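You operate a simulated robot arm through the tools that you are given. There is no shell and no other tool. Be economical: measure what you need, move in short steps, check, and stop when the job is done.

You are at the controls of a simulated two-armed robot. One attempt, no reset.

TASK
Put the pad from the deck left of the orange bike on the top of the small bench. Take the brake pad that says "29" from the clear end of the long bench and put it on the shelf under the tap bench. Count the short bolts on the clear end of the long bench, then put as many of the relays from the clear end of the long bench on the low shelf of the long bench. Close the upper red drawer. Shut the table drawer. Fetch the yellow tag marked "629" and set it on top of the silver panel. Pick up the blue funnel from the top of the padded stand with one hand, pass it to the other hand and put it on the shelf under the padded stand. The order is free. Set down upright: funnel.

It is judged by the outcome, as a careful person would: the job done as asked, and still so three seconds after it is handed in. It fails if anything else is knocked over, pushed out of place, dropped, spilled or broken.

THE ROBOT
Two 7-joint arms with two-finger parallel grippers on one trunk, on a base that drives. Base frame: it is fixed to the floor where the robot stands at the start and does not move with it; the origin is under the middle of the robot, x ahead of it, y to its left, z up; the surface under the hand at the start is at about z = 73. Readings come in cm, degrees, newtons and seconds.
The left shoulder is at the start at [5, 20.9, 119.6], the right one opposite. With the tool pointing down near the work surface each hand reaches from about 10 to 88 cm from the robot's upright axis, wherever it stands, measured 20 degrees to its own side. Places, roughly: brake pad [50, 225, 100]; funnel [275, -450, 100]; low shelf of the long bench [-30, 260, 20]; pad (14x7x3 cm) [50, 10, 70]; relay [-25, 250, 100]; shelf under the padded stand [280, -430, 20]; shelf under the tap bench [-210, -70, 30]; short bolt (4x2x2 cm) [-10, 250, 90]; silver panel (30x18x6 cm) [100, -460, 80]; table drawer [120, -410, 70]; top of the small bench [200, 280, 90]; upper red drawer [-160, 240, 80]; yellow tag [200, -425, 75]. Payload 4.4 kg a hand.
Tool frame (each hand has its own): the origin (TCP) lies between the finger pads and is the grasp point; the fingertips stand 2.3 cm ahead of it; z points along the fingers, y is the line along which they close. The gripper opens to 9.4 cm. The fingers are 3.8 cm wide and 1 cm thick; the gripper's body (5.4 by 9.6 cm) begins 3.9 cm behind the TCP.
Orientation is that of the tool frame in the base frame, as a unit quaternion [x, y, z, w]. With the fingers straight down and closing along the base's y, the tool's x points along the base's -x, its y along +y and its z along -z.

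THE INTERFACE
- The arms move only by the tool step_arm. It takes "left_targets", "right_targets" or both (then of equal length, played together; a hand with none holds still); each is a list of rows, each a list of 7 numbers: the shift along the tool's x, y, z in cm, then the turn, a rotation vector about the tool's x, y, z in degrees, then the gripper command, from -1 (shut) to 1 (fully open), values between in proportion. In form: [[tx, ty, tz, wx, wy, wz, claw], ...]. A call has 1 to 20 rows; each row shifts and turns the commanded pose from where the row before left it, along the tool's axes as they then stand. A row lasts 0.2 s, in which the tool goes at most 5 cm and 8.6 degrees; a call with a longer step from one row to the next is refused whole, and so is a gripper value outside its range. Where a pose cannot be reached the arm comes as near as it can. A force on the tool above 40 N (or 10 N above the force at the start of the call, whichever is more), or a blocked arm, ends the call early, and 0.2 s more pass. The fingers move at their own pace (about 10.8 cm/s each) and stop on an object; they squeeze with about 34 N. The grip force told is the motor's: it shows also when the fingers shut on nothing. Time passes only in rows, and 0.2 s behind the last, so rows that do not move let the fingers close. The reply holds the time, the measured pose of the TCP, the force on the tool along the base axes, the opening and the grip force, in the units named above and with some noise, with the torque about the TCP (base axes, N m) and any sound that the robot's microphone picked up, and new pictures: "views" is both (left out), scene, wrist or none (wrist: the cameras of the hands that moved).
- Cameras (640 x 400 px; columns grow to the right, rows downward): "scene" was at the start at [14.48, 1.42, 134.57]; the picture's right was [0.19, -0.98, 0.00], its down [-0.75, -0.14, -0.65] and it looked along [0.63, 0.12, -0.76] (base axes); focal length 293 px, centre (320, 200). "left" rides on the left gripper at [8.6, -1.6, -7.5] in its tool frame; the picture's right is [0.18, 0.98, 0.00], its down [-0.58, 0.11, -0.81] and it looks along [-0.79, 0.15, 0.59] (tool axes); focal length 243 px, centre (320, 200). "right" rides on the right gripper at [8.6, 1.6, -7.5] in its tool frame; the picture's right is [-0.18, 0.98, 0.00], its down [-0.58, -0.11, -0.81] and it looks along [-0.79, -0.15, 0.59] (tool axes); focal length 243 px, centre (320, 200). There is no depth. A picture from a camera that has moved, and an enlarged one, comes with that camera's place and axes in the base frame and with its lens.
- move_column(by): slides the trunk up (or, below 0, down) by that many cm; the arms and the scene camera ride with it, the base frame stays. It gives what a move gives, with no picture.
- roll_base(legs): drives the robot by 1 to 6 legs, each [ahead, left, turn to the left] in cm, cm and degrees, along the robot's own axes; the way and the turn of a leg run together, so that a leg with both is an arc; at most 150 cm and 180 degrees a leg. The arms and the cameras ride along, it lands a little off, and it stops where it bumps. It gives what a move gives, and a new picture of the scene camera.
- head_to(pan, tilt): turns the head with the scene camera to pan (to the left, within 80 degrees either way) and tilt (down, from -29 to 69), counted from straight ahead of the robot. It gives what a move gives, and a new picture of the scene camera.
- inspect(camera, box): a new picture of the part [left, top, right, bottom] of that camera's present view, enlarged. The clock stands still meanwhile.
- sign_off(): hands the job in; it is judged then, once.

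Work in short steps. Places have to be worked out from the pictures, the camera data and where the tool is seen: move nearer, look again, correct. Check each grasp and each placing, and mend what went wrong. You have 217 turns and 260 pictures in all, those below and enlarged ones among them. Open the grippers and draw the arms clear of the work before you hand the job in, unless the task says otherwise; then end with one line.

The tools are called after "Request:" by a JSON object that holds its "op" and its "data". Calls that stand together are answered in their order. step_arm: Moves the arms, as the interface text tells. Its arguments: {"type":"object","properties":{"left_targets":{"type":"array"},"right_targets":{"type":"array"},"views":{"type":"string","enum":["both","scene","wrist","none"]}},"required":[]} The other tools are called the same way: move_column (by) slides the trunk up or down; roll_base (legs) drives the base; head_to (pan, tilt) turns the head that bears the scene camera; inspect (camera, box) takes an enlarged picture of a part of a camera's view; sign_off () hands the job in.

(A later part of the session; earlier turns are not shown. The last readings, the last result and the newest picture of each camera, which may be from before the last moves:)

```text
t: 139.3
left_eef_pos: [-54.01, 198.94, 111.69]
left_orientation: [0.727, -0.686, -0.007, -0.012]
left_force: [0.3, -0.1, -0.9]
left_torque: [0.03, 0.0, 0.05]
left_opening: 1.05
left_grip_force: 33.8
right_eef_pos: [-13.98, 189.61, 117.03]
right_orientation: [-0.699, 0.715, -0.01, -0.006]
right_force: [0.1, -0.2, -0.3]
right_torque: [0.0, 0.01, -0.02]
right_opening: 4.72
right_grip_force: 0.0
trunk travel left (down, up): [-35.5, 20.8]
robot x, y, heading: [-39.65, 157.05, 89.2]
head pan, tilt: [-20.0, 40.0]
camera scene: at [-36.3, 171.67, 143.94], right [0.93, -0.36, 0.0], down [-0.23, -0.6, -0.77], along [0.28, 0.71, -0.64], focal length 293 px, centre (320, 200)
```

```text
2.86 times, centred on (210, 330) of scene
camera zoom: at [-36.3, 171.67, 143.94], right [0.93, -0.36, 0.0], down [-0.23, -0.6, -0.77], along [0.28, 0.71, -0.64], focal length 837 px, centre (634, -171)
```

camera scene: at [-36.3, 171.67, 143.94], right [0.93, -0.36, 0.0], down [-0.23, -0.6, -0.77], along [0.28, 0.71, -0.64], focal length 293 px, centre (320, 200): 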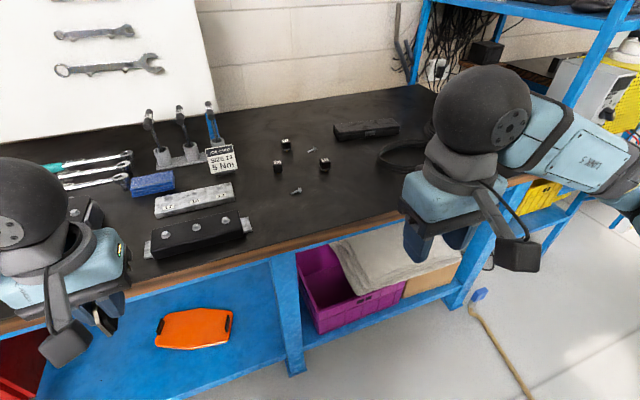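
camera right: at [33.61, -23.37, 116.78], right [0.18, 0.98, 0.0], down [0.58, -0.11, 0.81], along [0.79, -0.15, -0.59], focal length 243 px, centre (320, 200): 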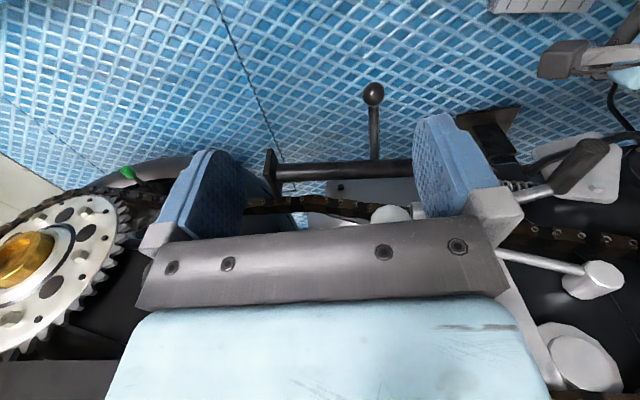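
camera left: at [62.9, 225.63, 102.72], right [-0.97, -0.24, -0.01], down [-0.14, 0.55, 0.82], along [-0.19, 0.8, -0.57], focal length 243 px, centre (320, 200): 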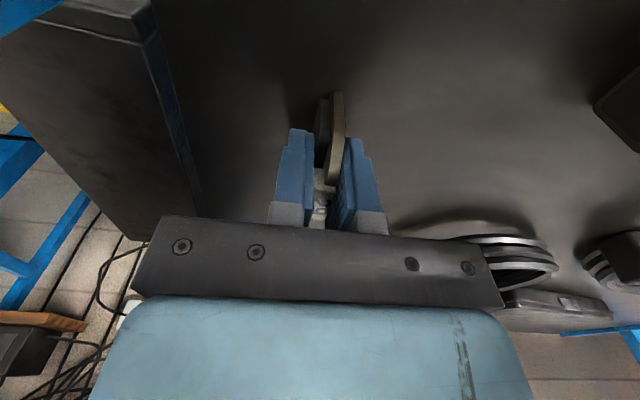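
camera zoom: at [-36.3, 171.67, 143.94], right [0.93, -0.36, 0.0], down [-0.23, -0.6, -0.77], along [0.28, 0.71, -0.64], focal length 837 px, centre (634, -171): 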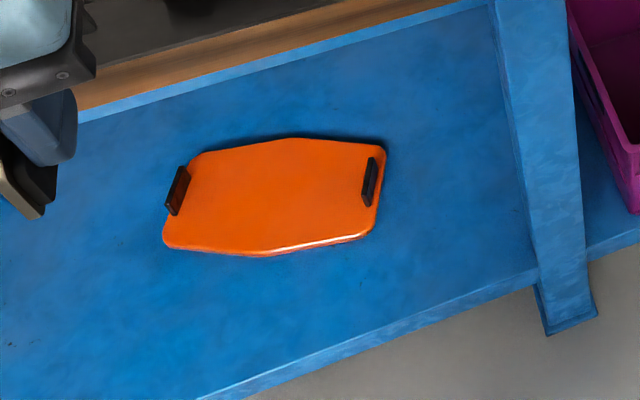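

Both bolts are alike and short: count = 2, so two relays go to the low shelf. Relay 26 is near [-6.6, 242.3], relay 59 near [-21, 246]. I come 13 cm nearer.

Request:
{"op": "roll_base", "data": {"legs": [[14, 0, 0]]}}

Request:
{"op": "step_arm", "data": {"right_targets": [[-4.5, 0, 0, 0, 0, 0, 0.3], [-4.5, -0.7, 0, 0, 0, 0, 0.3], [-4.5, -1, 0, 0, 0, 0, 0.3], [-4.5, -1, 1, 0, 0, 0, 0.3], [-4.5, -1, 1, 0, 0, 0, 0.3], [-4.5, -1, 1, 0, 0, 0, 0.3], [-4.5, -1, 1, 0, 0, 0, 0.3], [-4.5, -1, 1, 0, 0, 0, 0.3], [-3, -1, 1, 0, 0, 0, 0.3], [0, 0, 2, 0, 0, 0, 0.3], [0, 0, 0, 0, 0, 0, 0.3]], "views": "both"}}

```text
t: 140.6
left_eef_pos: [-53.83, 212.83, 111.73]
left_orientation: [0.727, -0.686, -0.008, -0.012]
left_force: [0.6, 0.1, -1.1]
left_torque: [-0.03, -0.01, 0.0]
left_opening: 1.07
left_grip_force: 34.3
right_eef_pos: [-13.84, 203.58, 116.93]
right_orientation: [-0.699, 0.715, -0.011, -0.005]
right_force: [0.5, -0.8, 0.1]
right_torque: [0.0, 0.0, -0.02]
right_opening: 4.68
right_grip_force: 0.0
trunk travel left (down, up): [-35.5, 20.8]
robot x, y, heading: [-39.26, 170.92, 89.2]
head pan, tilt: [-20.0, 40.0]
camera scene: at [-36.02, 185.58, 143.94], right [0.93, -0.36, 0.0], down [-0.23, -0.6, -0.77], along [0.28, 0.71, -0.64], focal length 293 px, centre (320, 200)
```

scene: 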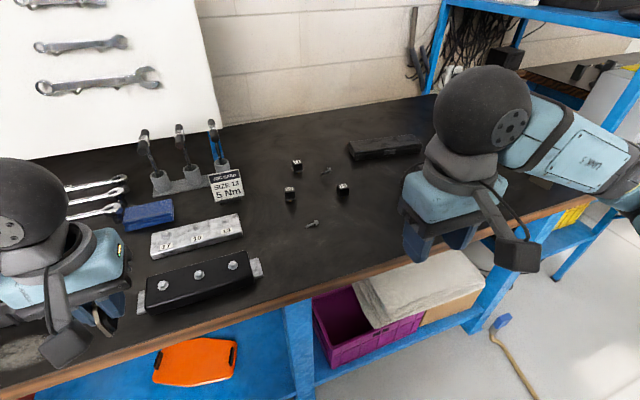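

```text
t: 143.0
left_eef_pos: [-53.82, 212.85, 111.82]
left_orientation: [0.727, -0.686, -0.007, -0.012]
left_force: [-0.3, -0.2, -1.6]
left_torque: [-0.01, 0.0, -0.05]
left_opening: 1.08
left_grip_force: 34.5
right_eef_pos: [-4.98, 242.34, 108.18]
right_orientation: [-0.699, 0.715, -0.01, -0.005]
right_force: [-1.0, 0.3, -0.5]
right_torque: [0.0, 0.02, -0.01]
right_opening: 6.1
right_grip_force: 0.1
trunk travel left (down, up): [-35.5, 20.8]
robot x, y, heading: [-39.11, 171.03, 88.9]
head pan, tilt: [-20.0, 40.0]
camera scene: at [-36.05, 185.54, 143.95], right [0.93, -0.36, 0.0], down [-0.23, -0.6, -0.77], along [0.28, 0.71, -0.64], focal length 293 px, centre (320, 200)
camera right: at [-7.0, 233.8, 115.64], right [-0.98, 0.21, -0.01], down [0.12, 0.6, 0.79], along [0.17, 0.78, -0.61], focal length 243 px, centre (320, 200)
```

scene: 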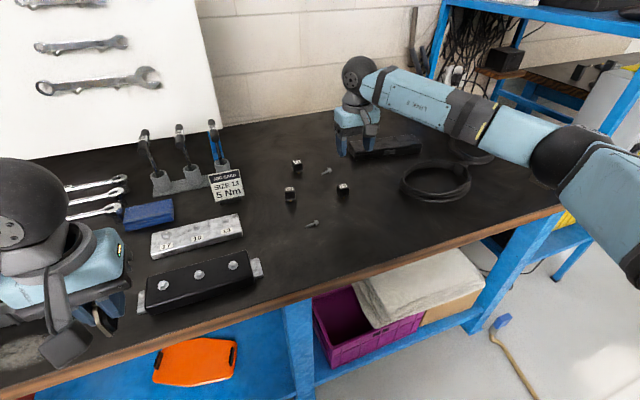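
right: 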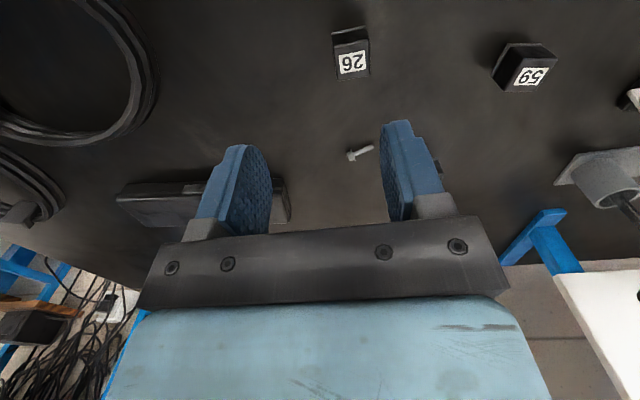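

Relay 26 is at [-7.5, 242.7] by the wrist camera. I centre over it and descend to grasp.

Request:
{"op": "step_arm", "data": {"right_targets": [[-0.4, 2.5, 2, 0, 0, 0, 0.3], [0, 0, 4, 0, 0, 0, 0.3], [0, 0, 4, 0, 0, 0, 0.3], [0, 0, 2, 0, 0, 0, 0.3], [0, 0, 0.7, 0, 0, 0, 0.3], [0, 0, 0, 0, 0, 0, 0.3]], "views": "wrist"}}

```text
t: 144.4
left_eef_pos: [-53.77, 212.82, 111.72]
left_orientation: [0.726, -0.687, -0.008, -0.012]
left_force: [-0.3, -0.3, -0.9]
left_torque: [0.01, 0.01, 0.01]
left_opening: 1.06
left_grip_force: 34.2
right_eef_pos: [-7.4, 242.31, 95.35]
right_orientation: [-0.698, 0.716, -0.01, -0.006]
right_force: [-0.2, 0.4, 0.3]
right_torque: [-0.01, 0.01, -0.01]
right_opening: 6.11
right_grip_force: 0.0
trunk travel left (down, up): [-35.5, 20.8]
robot x, y, heading: [-39.56, 170.81, 88.9]
head pan, tilt: [-20.0, 40.0]
camera right: at [-9.42, 233.91, 102.84], right [-0.98, 0.21, -0.01], down [0.12, 0.6, 0.79], along [0.17, 0.77, -0.61], focal length 243 px, centre (320, 200)
```

right: 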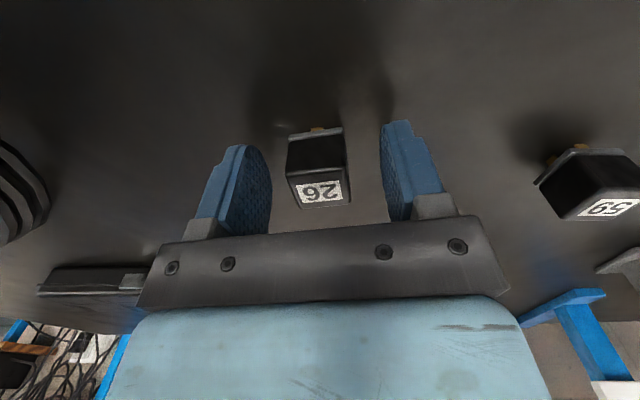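

Centred. Close and lift.

Request:
{"op": "step_arm", "data": {"right_targets": [[0, 0, 0.3, 0, 0, 0, 0.3], [0, 0, 0, 0, 0, 0, -1], [0, 0, 0, 0, 0, 0, -1], [0, 0, 0, 0, 0, 0, -1], [0, 0, -4, 0, 0, 0, -1], [0, 0, -5, 0, 0, 0, -1], [0, 0, -5, 0, 0, 0, -1], [0, 0, 0, 0, 0, 0, -1]], "views": "wrist"}}

```text
t: 146.2
left_eef_pos: [-53.82, 212.87, 111.61]
left_orientation: [0.727, -0.686, -0.007, -0.012]
left_force: [1.2, 0.2, -0.9]
left_torque: [0.02, -0.01, 0.03]
left_opening: 1.07
left_grip_force: 34.0
right_eef_pos: [-7.18, 242.56, 108.92]
right_orientation: [-0.698, 0.716, -0.011, -0.006]
right_force: [0.5, 0.1, -0.2]
right_torque: [0.01, -0.01, 0.0]
right_opening: 2.69
right_grip_force: 33.6
trunk travel left (down, up): [-35.5, 20.8]
robot x, y, heading: [-39.4, 171.34, 89.2]
head pan, tilt: [-20.0, 40.0]
camera right: at [-9.32, 234.14, 116.55], right [-0.98, 0.21, -0.01], down [0.12, 0.6, 0.79], along [0.17, 0.77, -0.61], focal length 243 px, centre (320, 200)
```

right: 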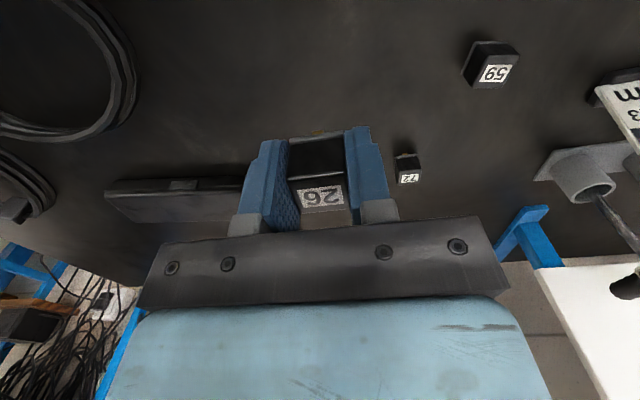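

Relay 26 is held. I retract both hands from over the bench.

Request:
{"op": "step_arm", "data": {"right_targets": [[4.6, 0, -1, 0, 0, 0, -1], [4.6, 0, 0, 0, 0, 0, -1], [4.6, 0, 0, 0, 0, 0, -1], [4.6, 0, 0, 0, 0, 0, -1], [4.6, 0, 0, 0, 0, 0, -1], [4.6, 0, 0, 0, 0, 0, -1], [4.6, 0, 0, 0, 0, 0, -1], [4.6, 0, 0, 0, 0, 0, -1], [0, 0, 0, 0, 0, 0, -1]], "left_targets": [[0, 1.2, 0, 0, 0, 0, -1], [0, 1.2, 0, 0, 0, 0, -1], [0.8, 1.2, 0, 0, 0, 0, -1], [0.8, 1.2, 0, 0, 0, 0, -1], [0.8, 1.2, 0, 0, 0, 0, -1], [0.8, 1.2, 0, 0, 0, 0, -1], [0.8, 1.2, 0, 0, 0, 0, -1], [0.8, 1.2, 0, 0, 0, 0, -1], [0, 0, 0, 0, 0, 0, -1]], "views": "none"}}

Request:
{"op": "roll_base", "data": {"legs": [[-20, 0, 0], [0, 18, 0]]}}

Request:
{"op": "move_column", "data": {"by": -34}}

Request:
{"op": "head_to", "data": {"pan": -10, "tilt": 40}}

```text
t: 148.2
left_eef_pos: [-63.05, 207.57, 111.44]
left_orientation: [0.727, -0.687, -0.007, -0.011]
left_force: [-0.4, 0.0, -1.1]
left_torque: [-0.04, 0.0, 0.02]
left_opening: 1.06
left_grip_force: 34.3
right_eef_pos: [-8.24, 206.1, 110.83]
right_orientation: [-0.698, 0.716, -0.011, -0.006]
right_force: [0.1, 0.2, -0.3]
right_torque: [-0.02, 0.02, 0.0]
right_opening: 2.7
right_grip_force: 33.9
trunk travel left (down, up): [-35.5, 20.8]
robot x, y, heading: [-39.36, 170.95, 89.1]
head pan, tilt: [-20.0, 40.0]
```

```text
t: 151.7
left_eef_pos: [-81.44, 187.81, 111.55]
left_orientation: [0.727, -0.686, -0.007, -0.012]
left_force: [-0.4, 0.3, -1.6]
left_torque: [0.01, 0.01, 0.03]
left_opening: 1.07
left_grip_force: 33.8
right_eef_pos: [-26.89, 186.4, 110.78]
right_orientation: [-0.7, 0.714, -0.01, -0.006]
right_force: [0.1, 0.0, -0.2]
right_torque: [-0.01, 0.0, -0.01]
right_opening: 2.71
right_grip_force: 34.8
trunk travel left (down, up): [-35.5, 20.8]
robot x, y, heading: [-57.3, 151.12, 89.0]
head pan, tilt: [-20.0, 40.0]
camera scene: at [-54.39, 165.84, 143.95], right [0.93, -0.36, 0.0], down [-0.23, -0.6, -0.77], along [0.27, 0.72, -0.64], focal length 293 px, centre (320, 200)
```

scene: 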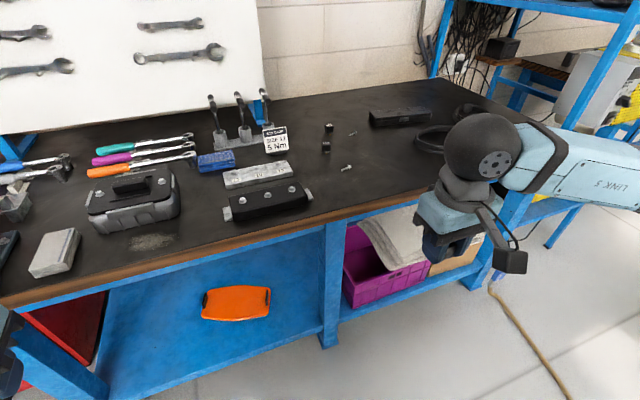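

```text
t: 155.0
left_eef_pos: [-81.55, 187.67, 77.6]
left_orientation: [0.728, -0.686, -0.008, -0.012]
left_force: [-0.3, -0.2, -2.0]
left_torque: [0.0, 0.04, 0.02]
left_opening: 1.05
left_grip_force: 34.1
right_eef_pos: [-26.86, 186.36, 76.79]
right_orientation: [-0.699, 0.715, -0.011, -0.005]
right_force: [1.2, -0.8, 0.3]
right_torque: [0.02, 0.01, 0.04]
right_opening: 2.68
right_grip_force: 33.8
trunk travel left (down, up): [-1.5, 54.8]
robot x, y, heading: [-57.64, 151.32, 89.1]
head pan, tilt: [-20.0, 40.0]
```

```text
t: 155.7
left_eef_pos: [-81.5, 187.67, 77.51]
left_orientation: [0.727, -0.686, -0.007, -0.012]
left_force: [0.0, 0.0, -1.3]
left_torque: [-0.03, 0.0, -0.01]
left_opening: 1.04
left_grip_force: 33.8
right_eef_pos: [-26.86, 186.39, 76.71]
right_orientation: [-0.7, 0.715, -0.011, -0.006]
right_force: [0.5, 0.3, -0.9]
right_torque: [-0.01, 0.0, 0.0]
right_opening: 2.69
right_grip_force: 34.2
trunk travel left (down, up): [-1.5, 54.8]
robot x, y, heading: [-57.68, 151.33, 89.1]
head pan, tilt: [-10.0, 40.0]
camera scene: at [-55.8, 166.24, 109.95], right [0.98, -0.19, 0.0], down [-0.12, -0.63, -0.77], along [0.15, 0.75, -0.64], focal length 293 px, centre (320, 200)
```

scene: 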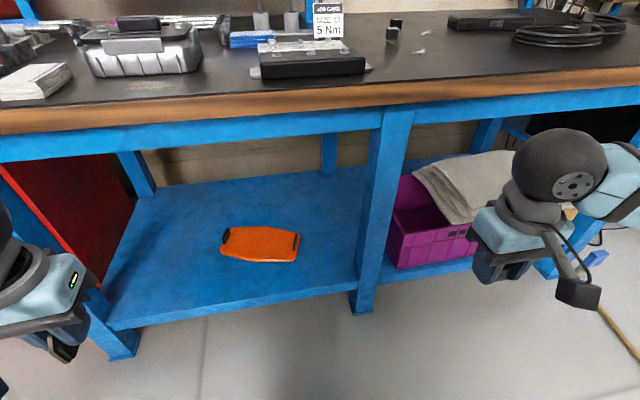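

The shelf top is near z ≈ 21 with free space right of the orange tray. I lower the right hand in front of the bench first.

Request:
{"op": "step_arm", "data": {"right_targets": [[0, 1.2, 4.2, 0, 0, 0, -1], [0, 1.2, 4.2, 0, 0, 0, -1], [0, 1.2, 4.2, 0, 0, 0, -1], [0, 1.2, 4.2, 0, 0, 0, -1], [0, 1.2, 4.2, 0, 0, 0, -1], [-1, 1.2, 4.2, 0, 0, 0, -1], [-1, 1.2, 4.2, 0, 0, 0, -1], [-1, 1.2, 4.2, 0, 0, 0, -1], [-1, 1.2, 4.2, 0, 0, 0, -1], [-1, 1.2, 3.2, 0, 0, 0, -1], [0, 0, 0, 0, 0, 0, -1]], "views": "scene"}}

```text
t: 157.0
left_eef_pos: [-81.54, 187.69, 77.53]
left_orientation: [0.728, -0.686, -0.008, -0.012]
left_force: [0.0, -0.4, -1.0]
left_torque: [-0.03, 0.03, -0.01]
left_opening: 1.07
left_grip_force: 33.8
right_eef_pos: [-32.91, 186.32, 55.55]
right_orientation: [-0.702, 0.712, -0.009, -0.006]
right_force: [-0.1, 4.2, 13.8]
right_torque: [-1.88, 0.21, -0.05]
right_opening: 2.7
right_grip_force: 33.9
trunk travel left (down, up): [-1.5, 54.8]
robot x, y, heading: [-57.83, 151.08, 89.2]
head pan, tilt: [-10.0, 40.0]
stopped in row 6 (right hand): the force on the tool passed its limit at 124 N (the readings are from after the stop); the commanded pose is now the measured one
camera scene: at [-55.85, 166.23, 109.97], right [0.98, -0.19, 0.0], down [-0.12, -0.63, -0.77], along [0.15, 0.75, -0.64], focal length 293 px, centre (320, 200)
```

scene: 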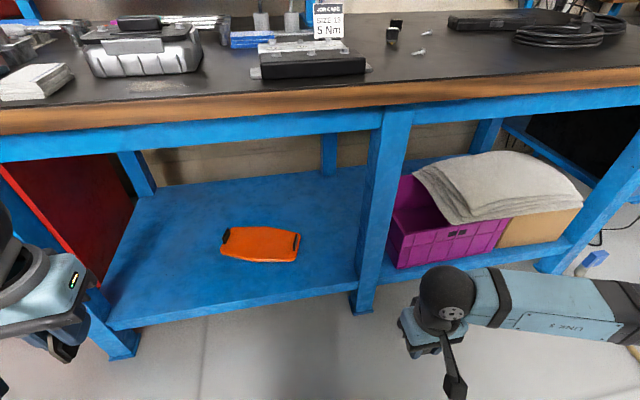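

The hand's camera met the robot's own base. I rise a bit, go forward 14 cm, then down again.

Request:
{"op": "step_arm", "data": {"right_targets": [[0, 0, -3, 0, 0, 0, -1], [-3.5, 0.5, -2, 0, 0, 0, -1], [-4.5, 1, 0, 0, 0, 0, -1], [-4.5, 1, 0, 0, 0, 0, -1], [-3, 1, 2, 0, 0, 0, -1], [0, 1, 4.2, 0, 0, 0, -1], [0, 1, 4.2, 0, 0, 0, -1], [0, 1, 4.2, 0, 0, 0, -1], [0, 0, 4.2, 0, 0, 0, -1], [0, 0, 4.2, 0, 0, 0, -1], [0, 0, 0, 0, 0, 0, -1]], "views": "scene"}}

```text
t: 159.4
left_eef_pos: [-81.44, 187.8, 77.59]
left_orientation: [0.728, -0.685, -0.007, -0.011]
left_force: [0.0, -0.6, -0.9]
left_torque: [-0.01, 0.04, 0.02]
left_opening: 1.07
left_grip_force: 34.4
right_eef_pos: [-39.11, 201.51, 37.11]
right_orientation: [-0.702, 0.712, -0.009, -0.007]
right_force: [-0.1, 0.0, 0.2]
right_torque: [-0.01, -0.02, -0.01]
right_opening: 2.7
right_grip_force: 33.8
trunk travel left (down, up): [-1.5, 54.8]
robot x, y, heading: [-57.67, 151.27, 89.0]
head pan, tilt: [-10.0, 40.0]
camera scene: at [-55.8, 166.25, 109.95], right [0.98, -0.19, 0.0], down [-0.12, -0.63, -0.77], along [0.15, 0.75, -0.64], focal length 293 px, centre (320, 200)
```

scene: 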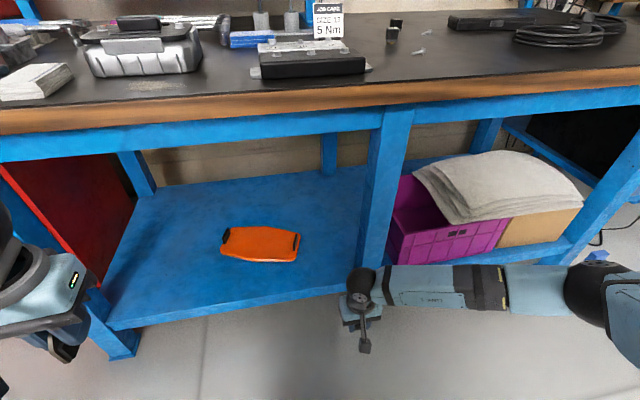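

Next I shift the base slightly left and ahead so the arm goes in clear of the bench's middle leg.

Request:
{"op": "roll_base", "data": {"legs": [[8, 6, 0]]}}

Request:
{"op": "step_arm", "data": {"right_targets": [[0, 3, 0, 0, 0, 0, -1], [-2, 3, 0, 0, 0, 0, -1], [-4, 0.5, 0, 0, 0, 0, -1], [-4.5, 0.5, 0, 0, 0, 0, -1], [-4, 0, 0, 0, 0, 0, -1], [-3, 0, 0, 0, 0, 0, -1], [0, 0, 0, 0, 0, 0, -1]], "views": "both"}}

```text
t: 160.6
left_eef_pos: [-87.35, 195.86, 77.55]
left_orientation: [0.728, -0.686, -0.007, -0.011]
left_force: [0.5, 0.7, -1.7]
left_torque: [0.03, 0.0, -0.02]
left_opening: 1.06
left_grip_force: 33.2
right_eef_pos: [-44.92, 209.57, 37.09]
right_orientation: [-0.701, 0.713, -0.011, -0.007]
right_force: [0.5, -1.6, -0.6]
right_torque: [0.01, 0.02, -0.01]
right_opening: 2.71
right_grip_force: 33.9
trunk travel left (down, up): [-1.5, 54.8]
robot x, y, heading: [-63.4, 159.61, 89.0]
head pan, tilt: [-10.0, 40.0]
camera scene: at [-61.6, 174.32, 109.94], right [0.98, -0.19, 0.0], down [-0.12, -0.63, -0.77], along [0.15, 0.75, -0.64], focal length 293 px, centre (320, 200)
```

scene: 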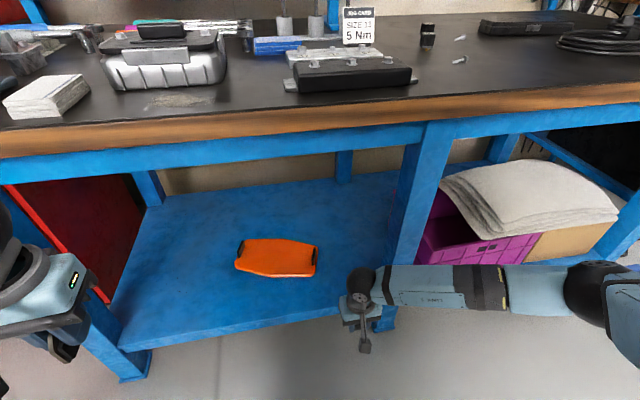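

```text
t: 162.2
left_eef_pos: [-87.15, 195.72, 77.56]
left_orientation: [0.728, -0.686, -0.006, -0.012]
left_force: [-0.3, 0.1, -0.2]
left_torque: [0.02, -0.02, 0.02]
left_opening: 1.08
left_grip_force: 34.2
right_eef_pos: [-51.61, 227.15, 36.77]
right_orientation: [-0.703, 0.711, -0.01, -0.007]
right_force: [-0.3, -0.9, -0.5]
right_torque: [0.0, -0.01, -0.02]
right_opening: 2.73
right_grip_force: 34.4
trunk travel left (down, up): [-1.5, 54.8]
robot x, y, heading: [-63.55, 159.29, 88.9]
head pan, tilt: [-10.0, 40.0]
camera scene: at [-61.58, 174.31, 109.95], right [0.98, -0.19, 0.0], down [-0.12, -0.63, -0.77], along [0.15, 0.75, -0.64], focal length 293 px, centre (320, 200)
camera right: at [-53.56, 218.69, 44.33], right [-0.98, 0.2, -0.01], down [0.11, 0.6, 0.79], along [0.16, 0.78, -0.61], focal length 243 px, centre (320, 200)
```

scene: 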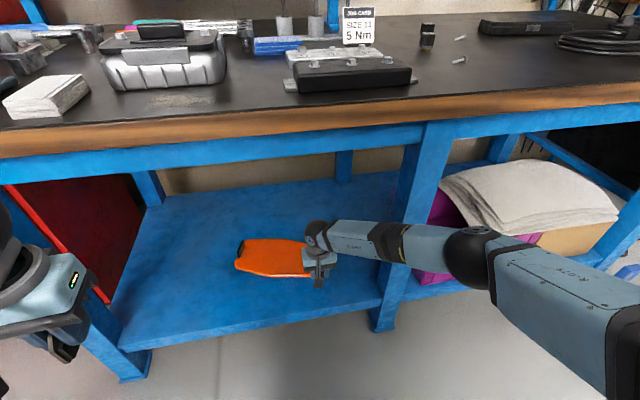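
right: 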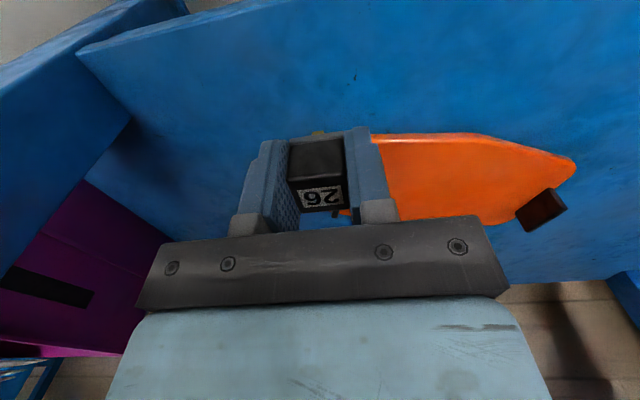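

I move 2 cm further in and lower toward the shelf.

Request:
{"op": "step_arm", "data": {"right_targets": [[-2, -1, 3, 0, 0, 0, -1], [0, 0, 4, 0, 0, 0, -1], [0, 0, 3.5, 0, 0, 0, -1], [0, 0, 0.5, 0, 0, 0, -1], [0, 0, 0.5, 0, 0, 0, -1], [0, 0, 0, 0, 0, 0, -1]], "views": "wrist"}}

```text
t: 163.6
left_eef_pos: [-87.2, 195.83, 77.54]
left_orientation: [0.728, -0.686, -0.006, -0.011]
left_force: [0.2, 1.0, -1.3]
left_torque: [0.01, -0.01, -0.03]
left_opening: 1.07
left_grip_force: 33.6
right_eef_pos: [-50.14, 227.23, 28.26]
right_orientation: [-0.701, 0.713, -0.01, -0.008]
right_force: [0.7, 0.5, -0.4]
right_torque: [-0.02, -0.02, 0.02]
right_opening: 2.7
right_grip_force: 33.8
right hand out of reach, approached as far as the arm can: row 2, 3, 5
trunk travel left (down, up): [-1.5, 54.8]
robot x, y, heading: [-63.55, 159.09, 88.9]
head pan, tilt: [-10.0, 40.0]
camera right: at [-52.05, 218.73, 35.75], right [-0.98, 0.2, -0.01], down [0.11, 0.6, 0.79], along [0.16, 0.78, -0.61], focal length 243 px, centre (320, 200)
```

right: 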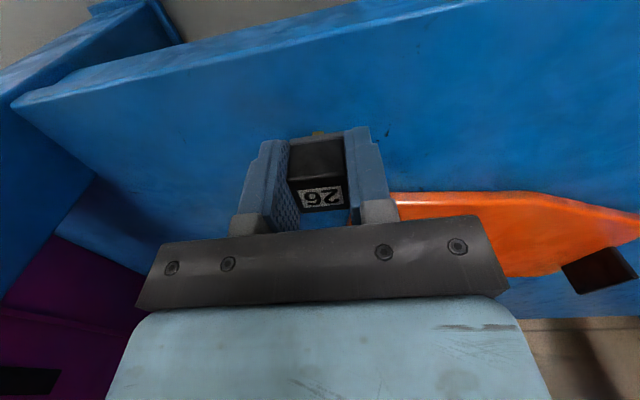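

Request:
{"op": "roll_base", "data": {"legs": [[4, 0, 0]]}}

Request:
{"op": "step_arm", "data": {"right_targets": [[0, 0, 2, 0, 0, 0, -1], [0, 0, 1, 0, 0, 0, -1], [0, 0, 0.7, 0, 0, 0, -1], [0, 0, 0, 0, 0, 0, -1]], "views": "wrist"}}

```text
t: 164.5
left_eef_pos: [-87.23, 199.77, 77.53]
left_orientation: [0.728, -0.685, -0.007, -0.012]
left_force: [-0.3, -0.4, -1.5]
left_torque: [0.02, 0.0, -0.02]
left_opening: 1.06
left_grip_force: 33.9
right_eef_pos: [-50.06, 231.17, 28.07]
right_orientation: [-0.701, 0.713, -0.01, -0.008]
right_force: [1.0, 0.4, -0.4]
right_torque: [0.03, 0.01, -0.01]
right_opening: 2.71
right_grip_force: 33.9
trunk travel left (down, up): [-1.5, 54.8]
robot x, y, heading: [-63.22, 163.1, 89.2]
head pan, tilt: [-10.0, 40.0]
camera scene: at [-61.52, 178.3, 109.94], right [0.98, -0.19, 0.0], down [-0.12, -0.63, -0.77], along [0.15, 0.75, -0.64], focal length 293 px, centre (320, 200)
```

scene: 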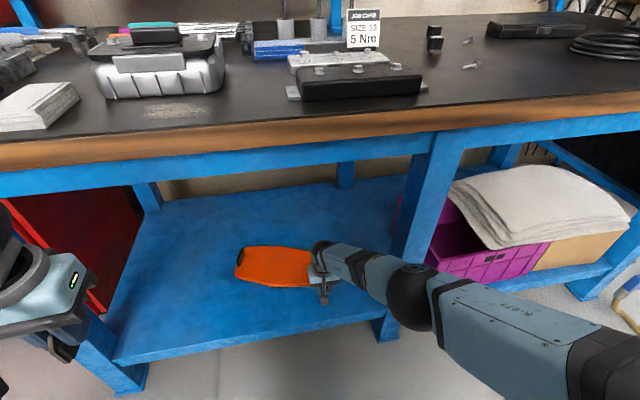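

```text
t: 165.5
left_eef_pos: [-87.28, 199.8, 77.53]
left_orientation: [0.727, -0.686, -0.007, -0.012]
left_force: [0.6, 0.9, -0.6]
left_torque: [-0.02, 0.02, 0.0]
left_opening: 1.05
left_grip_force: 34.1
right_eef_pos: [-49.88, 228.79, 25.35]
right_orientation: [-0.702, 0.712, -0.01, -0.006]
right_force: [-0.2, 0.8, -0.6]
right_torque: [-0.02, 0.02, 0.0]
right_opening: 2.71
right_grip_force: 34.2
right hand out of reach, approached as far as the arm can: row 1, 2, 3
trunk travel left (down, up): [-1.5, 54.8]
robot x, y, heading: [-63.5, 163.13, 89.0]
head pan, tilt: [-10.0, 40.0]
camera right: at [-51.65, 220.42, 32.84], right [-0.98, 0.2, -0.01], down [0.11, 0.6, 0.79], along [0.16, 0.78, -0.61], focal length 243 px, centre (320, 200)
```

right: 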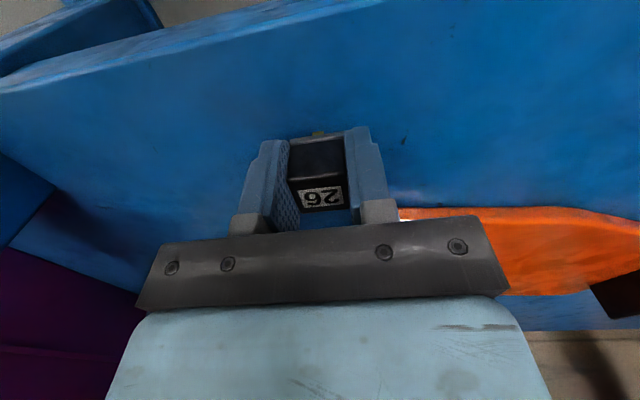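

Request:
{"op": "roll_base", "data": {"legs": [[4, 0, 0]]}}

Request:
{"op": "step_arm", "data": {"right_targets": [[1, 0, 0.7, 0, 0, 0, -1], [0.5, 0, 0.5, 0, 0, 0, -1], [0, 0, 0.4, 0, 0, 0, -1], [0, 0, 0, 0, 0, 0, -1]], "views": "wrist"}}

```text
t: 166.3
left_eef_pos: [-87.02, 203.79, 77.43]
left_orientation: [0.728, -0.686, -0.007, -0.012]
left_force: [-0.6, -0.8, -1.7]
left_torque: [0.0, -0.02, -0.03]
left_opening: 1.07
left_grip_force: 34.2
right_eef_pos: [-49.73, 233.02, 25.29]
right_orientation: [-0.702, 0.712, -0.01, -0.007]
right_force: [0.7, -0.6, -0.8]
right_torque: [-0.06, 0.01, -0.01]
right_opening: 2.71
right_grip_force: 34.1
trunk travel left (down, up): [-1.5, 54.8]
robot x, y, heading: [-63.37, 167.34, 89.0]
head pan, tilt: [-10.0, 40.0]
camera scene: at [-61.44, 182.29, 109.94], right [0.98, -0.19, 0.0], down [-0.12, -0.63, -0.77], along [0.15, 0.75, -0.64], focal length 293 px, centre (320, 200)
```

scene: 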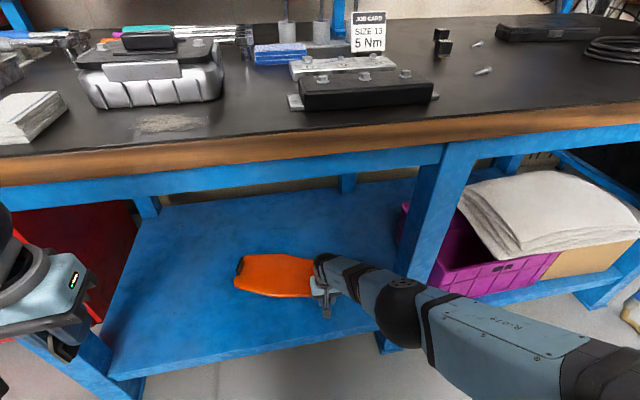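

```text
t: 167.1
left_eef_pos: [-87.15, 203.67, 77.63]
left_orientation: [0.727, -0.686, -0.009, -0.013]
left_force: [0.7, 0.3, -1.1]
left_torque: [-0.01, 0.0, -0.01]
left_opening: 1.04
left_grip_force: 33.6
right_eef_pos: [-49.85, 231.8, 24.32]
right_orientation: [-0.701, 0.713, -0.008, -0.005]
right_force: [3.2, -13.9, 28.9]
right_torque: [-0.06, 0.35, 0.21]
right_opening: 2.73
right_grip_force: 33.9
right hand out of reach, approached as far as the arm can: row 1
trunk travel left (down, up): [-1.5, 54.8]
robot x, y, heading: [-63.25, 167.39, 89.1]
head pan, tilt: [-10.0, 40.0]
stopped in row 3 (right hand): the force on the tool passed its limit at 68 N (the readings are from after the stop); the commanded pose is now the measured one
camera right: at [-51.69, 223.41, 31.88], right [-0.98, 0.2, -0.01], down [0.11, 0.59, 0.8], along [0.16, 0.78, -0.6], focal length 243 px, centre (320, 200)
```

right: 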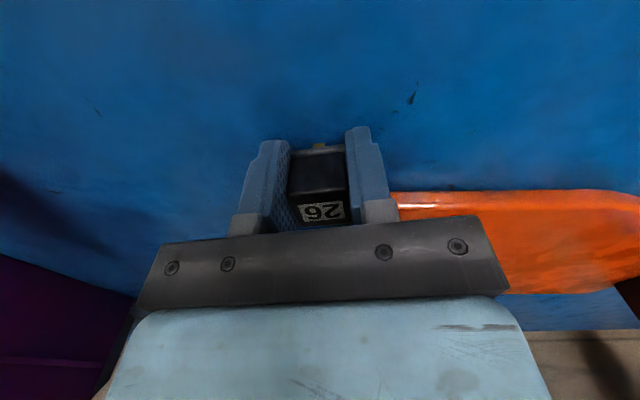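

Contact with the shelf at TCP z ≈ 24.3. I open partly and rise.

Request:
{"op": "step_arm", "data": {"right_targets": [[0, 0, -0.2, 0, 0, 0, -0.3], [0, 0, 0, 0, 0, 0, 0.2], [0, 0, 0, 0, 0, 0, 0.2], [0, 0, -3, 0, 0, 0, 0.2], [0, 0, -4, 0, 0, 0, 0.2], [0, 0, -3, 0, 0, 0, 0.2], [0, 0, 0, 0, 0, 0, 0.2]], "views": "both"}}

```text
t: 167.5
left_eef_pos: [-87.11, 203.61, 77.68]
left_orientation: [0.726, -0.687, -0.008, -0.012]
left_force: [-0.6, 0.4, -0.7]
left_torque: [0.05, -0.02, 0.03]
left_opening: 1.07
left_grip_force: 33.8
right_eef_pos: [-48.88, 231.94, 24.32]
right_orientation: [-0.699, 0.715, -0.013, -0.002]
right_force: [18.1, -21.9, 30.3]
right_torque: [0.08, 0.39, 0.21]
right_opening: 4.74
right_grip_force: 0.0
trunk travel left (down, up): [-1.5, 54.8]
robot x, y, heading: [-63.23, 167.11, 88.7]
head pan, tilt: [-10.0, 40.0]
stopped in row 2 (right hand): the force on the tool passed its limit at 51 N (the readings are from after the stop); the commanded pose is now the measured one
camera scene: at [-61.38, 181.98, 110.0], right [0.98, -0.19, 0.0], down [-0.12, -0.63, -0.77], along [0.15, 0.75, -0.64], focal length 293 px, centre (320, 200)
camera right: at [-50.89, 223.5, 31.94], right [-0.98, 0.21, -0.02], down [0.11, 0.6, 0.79], along [0.17, 0.78, -0.61], focal length 243 px, centre (320, 200)
```

scene: 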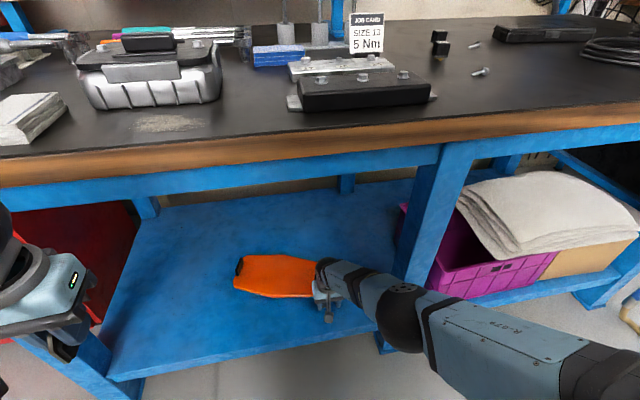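
right: 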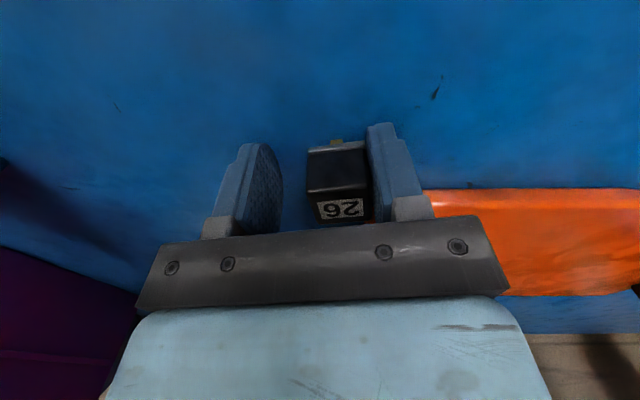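

Released; the hand sprang sideways slightly. I rise straight up to clear it.

Request:
{"op": "step_arm", "data": {"right_targets": [[0, 0.5, -0.5, 0, 0, 0, 0.4], [0, 0, -2, 0, 0, 0, 0.4], [0, 0, -3, 0, 0, 0, 0.4], [0, 0, -4, 0, 0, 0, 0.4], [0, 0, 0, 0, 0, 0, 0.4]], "views": "both"}}

```text
t: 168.7
left_eef_pos: [-87.06, 203.87, 77.56]
left_orientation: [0.727, -0.686, -0.008, -0.012]
left_force: [-1.0, -0.1, -2.2]
left_torque: [-0.04, 0.0, -0.01]
left_opening: 1.06
left_grip_force: 34.0
right_eef_pos: [-51.07, 236.47, 30.34]
right_orientation: [-0.701, 0.713, -0.012, -0.005]
right_force: [-0.2, 0.4, -0.1]
right_torque: [0.0, -0.02, -0.03]
right_opening: 6.56
right_grip_force: 0.1
right hand out of reach, approached as far as the arm can: row 2, 3, 4
trunk travel left (down, up): [-1.5, 54.8]
robot x, y, heading: [-63.02, 167.15, 89.1]
head pan, tilt: [-10.0, 40.0]
camera scene: at [-61.41, 182.26, 109.95], right [0.98, -0.19, 0.0], down [-0.12, -0.63, -0.77], along [0.15, 0.75, -0.64], focal length 293 px, centre (320, 200)
camera right: at [-53.05, 227.99, 37.93], right [-0.98, 0.2, -0.01], down [0.11, 0.6, 0.79], along [0.17, 0.77, -0.61], focal length 243 px, centre (320, 200)
```

scene: 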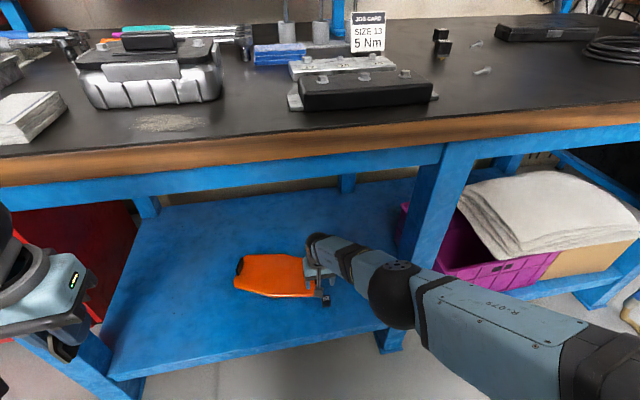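
right: 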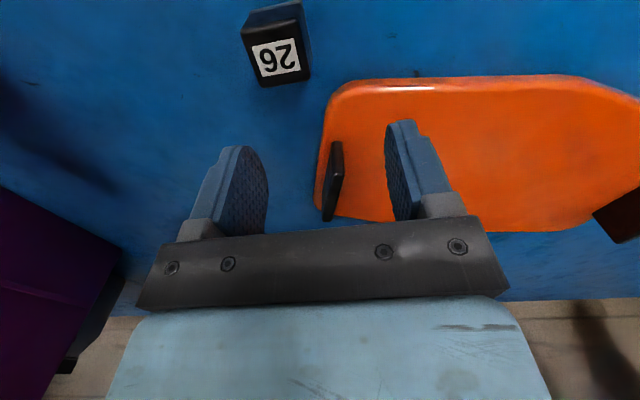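

Relay 26 stands upright on the low shelf. I back the base out, then raise the trunk, and go for relay 59.

Request:
{"op": "roll_base", "data": {"legs": [[-32, 0, 0]]}}

Request:
{"op": "move_column", "data": {"by": 34}}

Request:
{"op": "step_arm", "data": {"right_targets": [[0, 0, -5, 0, 0, 0, 0.3], [0, 0, -5, 0, 0, 0, 0.3], [0, 0, -5, 0, 0, 0, 0.3], [0, 0, -5, 0, 0, 0, 0.3], [0, 0, -5, 0, 0, 0, 0.3], [0, 0, -5, 0, 0, 0, 0.3], [0, 0, -5, 0, 0, 0, 0.3], [0, 0, -5, 0, 0, 0, 0.3], [0, 0, -5, 0, 0, 0, 0.3], [0, 0, 0, 0, 0, 0, 0.3]], "views": "scene"}}

```text
t: 170.9
left_eef_pos: [-87.68, 172.08, 77.58]
left_orientation: [0.726, -0.687, -0.007, -0.011]
left_force: [0.1, -0.7, -1.1]
left_torque: [0.02, 0.02, -0.01]
left_opening: 1.06
left_grip_force: 33.9
right_eef_pos: [-51.67, 204.76, 30.21]
right_orientation: [-0.701, 0.713, -0.013, -0.005]
right_force: [-0.1, 0.7, 0.9]
right_torque: [-0.01, 0.0, 0.0]
right_opening: 6.57
right_grip_force: 0.0
trunk travel left (down, up): [-1.5, 54.8]
robot x, y, heading: [-63.81, 135.72, 88.9]
head pan, tilt: [-10.0, 40.0]
camera scene: at [-62.01, 150.53, 109.95], right [0.98, -0.19, 0.0], down [-0.12, -0.63, -0.77], along [0.15, 0.75, -0.64], focal length 293 px, centre (320, 200)
```

scene: 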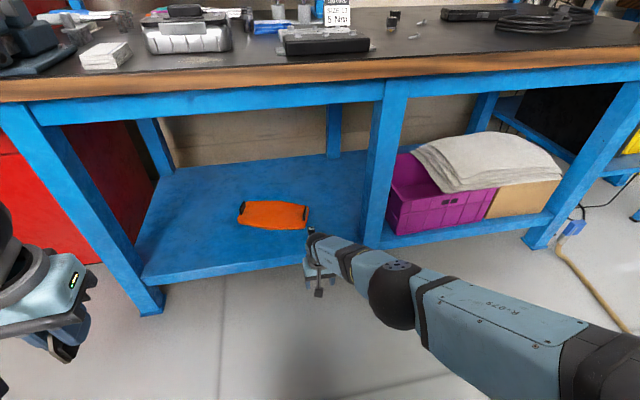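

```text
t: 174.2
left_eef_pos: [-87.71, 172.1, 111.51]
left_orientation: [0.727, -0.686, -0.008, -0.011]
left_force: [0.4, -0.4, -1.3]
left_torque: [0.02, -0.04, 0.02]
left_opening: 1.06
left_grip_force: 34.0
right_eef_pos: [-51.83, 204.78, 64.35]
right_orientation: [-0.701, 0.713, -0.013, -0.006]
right_force: [-0.1, 0.6, -0.2]
right_torque: [-0.02, 0.0, 0.02]
right_opening: 6.58
right_grip_force: 0.1
trunk travel left (down, up): [-35.5, 20.8]
robot x, y, heading: [-64.13, 135.82, 89.0]
head pan, tilt: [-10.0, 40.0]
```

```text
t: 176.4
left_eef_pos: [-87.64, 172.09, 111.51]
left_orientation: [0.727, -0.686, -0.007, -0.011]
left_force: [0.4, 0.2, -2.3]
left_torque: [-0.01, -0.02, 0.01]
left_opening: 1.07
left_grip_force: 34.1
right_eef_pos: [-52.09, 205.73, 109.33]
right_orientation: [-0.701, 0.713, -0.013, -0.006]
right_force: [0.5, -0.7, 0.0]
right_torque: [0.0, 0.02, 0.02]
right_opening: 6.1
right_grip_force: 0.1
trunk travel left (down, up): [-35.5, 20.8]
robot x, y, heading: [-64.28, 135.85, 89.0]
head pan, tilt: [-10.0, 40.0]
camera scene: at [-61.98, 150.6, 143.94], right [0.98, -0.19, 0.0], down [-0.12, -0.63, -0.77], along [0.15, 0.75, -0.64], focal length 293 px, centre (320, 200)
```

scene: 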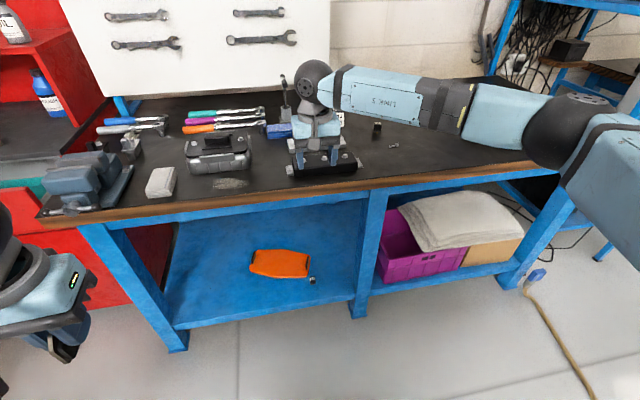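

I shift the right hand right, then drive back in so it comes over relay 59.

Request:
{"op": "step_arm", "data": {"right_targets": [[0, -5, 0, 0, 0, 0, 0.3], [0, -5, 0, 0, 0, 0, 0.3], [0, -5, 0, 0, 0, 0, 0.3], [0, -5, 0, 0, 0, 0, 0.3], [0, 0, 0, 0, 0, 0, 0.3]], "views": "none"}}

Request:
{"op": "roll_base", "data": {"legs": [[0, -12, 0], [33, 0, 0]]}}

Request:
{"op": "step_arm", "data": {"right_targets": [[0, 0, 0, 0, 0, 0, 0.3]], "views": "wrist"}}

```text
t: 177.6
left_eef_pos: [-87.86, 172.15, 111.6]
left_orientation: [0.728, -0.686, -0.007, -0.011]
left_force: [-0.5, 0.5, -2.3]
left_torque: [-0.01, -0.03, -0.01]
left_opening: 1.07
left_grip_force: 34.2
right_eef_pos: [-32.28, 205.59, 109.61]
right_orientation: [-0.702, 0.713, -0.012, -0.006]
right_force: [-0.3, -0.2, 0.3]
right_torque: [0.01, -0.03, 0.01]
right_opening: 6.11
right_grip_force: 0.0
trunk travel left (down, up): [-35.5, 20.8]
robot x, y, heading: [-64.3, 135.21, 88.8]
head pan, tilt: [-10.0, 40.0]
```

```text
t: 181.1
left_eef_pos: [-75.18, 204.53, 111.51]
left_orientation: [0.727, -0.686, -0.007, -0.011]
left_force: [0.1, -0.2, -0.7]
left_torque: [0.0, 0.0, 0.01]
left_opening: 1.06
left_grip_force: 33.8
right_eef_pos: [-19.72, 237.85, 109.57]
right_orientation: [-0.701, 0.713, -0.012, -0.005]
right_force: [-0.1, 0.1, -0.2]
right_torque: [0.0, 0.02, 0.02]
right_opening: 6.1
right_grip_force: 0.1
trunk travel left (down, up): [-35.5, 20.8]
robot x, y, heading: [-51.17, 167.67, 89.3]
head pan, tilt: [-10.0, 40.0]
camera scene: at [-49.51, 182.96, 143.95], right [0.98, -0.19, 0.0], down [-0.12, -0.63, -0.77], along [0.15, 0.75, -0.64], focal length 293 px, centre (320, 200)
```

scene: 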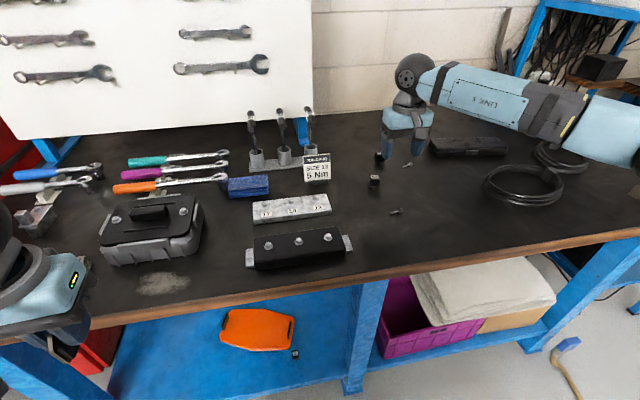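

```text
t: 181.5
left_eef_pos: [-75.37, 204.42, 111.56]
left_orientation: [0.727, -0.687, -0.008, -0.012]
left_force: [0.4, 0.0, -1.6]
left_torque: [0.0, 0.0, 0.0]
left_opening: 1.06
left_grip_force: 33.2
right_eef_pos: [-19.68, 237.73, 109.64]
right_orientation: [-0.701, 0.713, -0.012, -0.005]
right_force: [0.0, -0.4, 0.4]
right_torque: [-0.01, 0.03, 0.01]
right_opening: 6.1
right_grip_force: 0.1
trunk travel left (down, up): [-35.5, 20.8]
robot x, y, heading: [-51.4, 167.72, 89.0]
head pan, tilt: [-10.0, 40.0]
camera right: at [-21.61, 229.33, 117.26], right [-0.98, 0.2, -0.01], down [0.11, 0.6, 0.79], along [0.17, 0.78, -0.61], focal length 243 px, centre (320, 200)
```

right: 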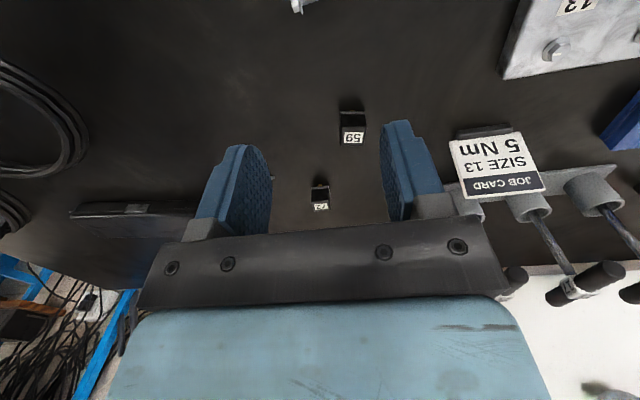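

Relay 59 is at [-21.4, 246.8]. Move over it and descend.

Request:
{"op": "step_arm", "data": {"right_targets": [[-4.5, 0.9, 1, 0, 0, 0, 0.3], [-4.5, 0.9, 1, 0, 0, 0, 0.3], [0, 0, 4, 0, 0, 0, 0.3], [0, 0, 4, 0, 0, 0, 0.3], [0, 0, 3, 0, 0, 0, 0.3], [0, 0, 1, 0, 0, 0, 0.3], [0, 0, 0, 0, 0, 0, 0.3]], "views": "wrist"}}

```text
t: 183.1
left_eef_pos: [-75.26, 204.46, 111.53]
left_orientation: [0.728, -0.686, -0.007, -0.012]
left_force: [0.1, 0.6, -1.9]
left_torque: [0.02, -0.03, 0.0]
left_opening: 1.07
left_grip_force: 33.7
right_eef_pos: [-21.14, 246.59, 95.4]
right_orientation: [-0.701, 0.713, -0.013, -0.004]
right_force: [0.2, 0.9, -0.3]
right_torque: [-0.02, 0.03, -0.03]
right_opening: 6.12
right_grip_force: 0.1
trunk travel left (down, up): [-35.5, 20.8]
robot x, y, heading: [-51.23, 167.7, 89.0]
head pan, tilt: [-10.0, 40.0]
camera right: at [-23.12, 238.03, 102.97], right [-0.98, 0.2, -0.01], down [0.11, 0.6, 0.79], along [0.17, 0.77, -0.61], focal length 243 px, centre (320, 200)
```

right: 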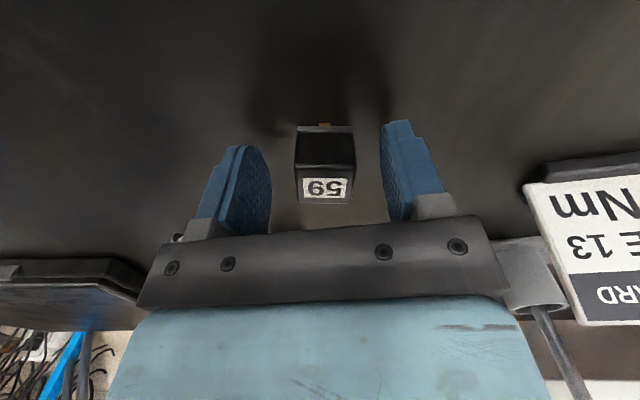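

Request:
{"op": "step_arm", "data": {"right_targets": [[0, 0, 0.3, 0, 0, 0, 0.3], [0, 0, 0, 0, 0, 0, -1], [0, 0, 0, 0, 0, 0, -1], [0, 0, 0, 0, 0, 0, -1], [0, 0, -5, 0, 0, 0, -1], [0, 0, -5, 0, 0, 0, -1], [0, 0, -5, 0, 0, 0, -1], [4.6, 0, 0, 0, 0, 0, -1], [4.6, 0, 0, 0, 0, 0, -1], [4.6, 0, 0, 0, 0, 0, -1], [4.6, 0, 0, 0, 0, 0, -1], [4.6, 0, 0, 0, 0, 0, -1], [4.6, 0, 0, 0, 0, 0, -1], [4.6, 0, 0, 0, 0, 0, -1], [0, 0, 0, 0, 0, 0, -1]], "views": "wrist"}}

```text
t: 186.3
left_eef_pos: [-75.27, 204.55, 111.51]
left_orientation: [0.728, -0.686, -0.006, -0.01]
left_force: [0.2, -0.7, -1.8]
left_torque: [-0.03, -0.01, -0.02]
left_opening: 1.04
left_grip_force: 34.0
right_eef_pos: [-21.88, 214.71, 110.97]
right_orientation: [-0.701, 0.713, -0.012, -0.006]
right_force: [-0.1, 0.4, 0.1]
right_torque: [-0.06, -0.02, 0.01]
right_opening: 2.72
right_grip_force: 34.7
trunk travel left (down, up): [-35.5, 20.8]
robot x, y, heading: [-51.58, 167.67, 89.0]
head pan, tilt: [-10.0, 40.0]
camera right: at [-23.79, 206.28, 118.48], right [-0.98, 0.2, -0.01], down [0.11, 0.6, 0.79], along [0.17, 0.77, -0.61], focal length 243 px, centre (320, 200)
```

right: 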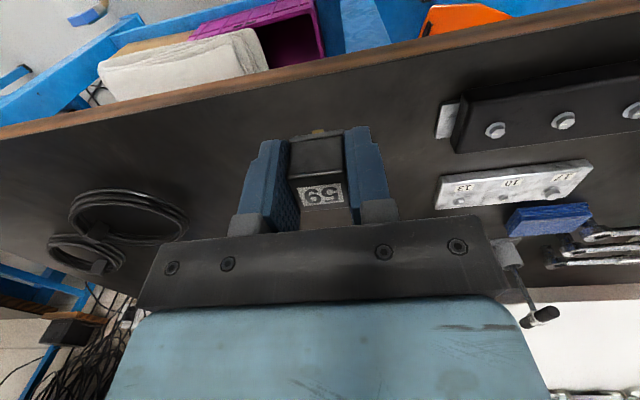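

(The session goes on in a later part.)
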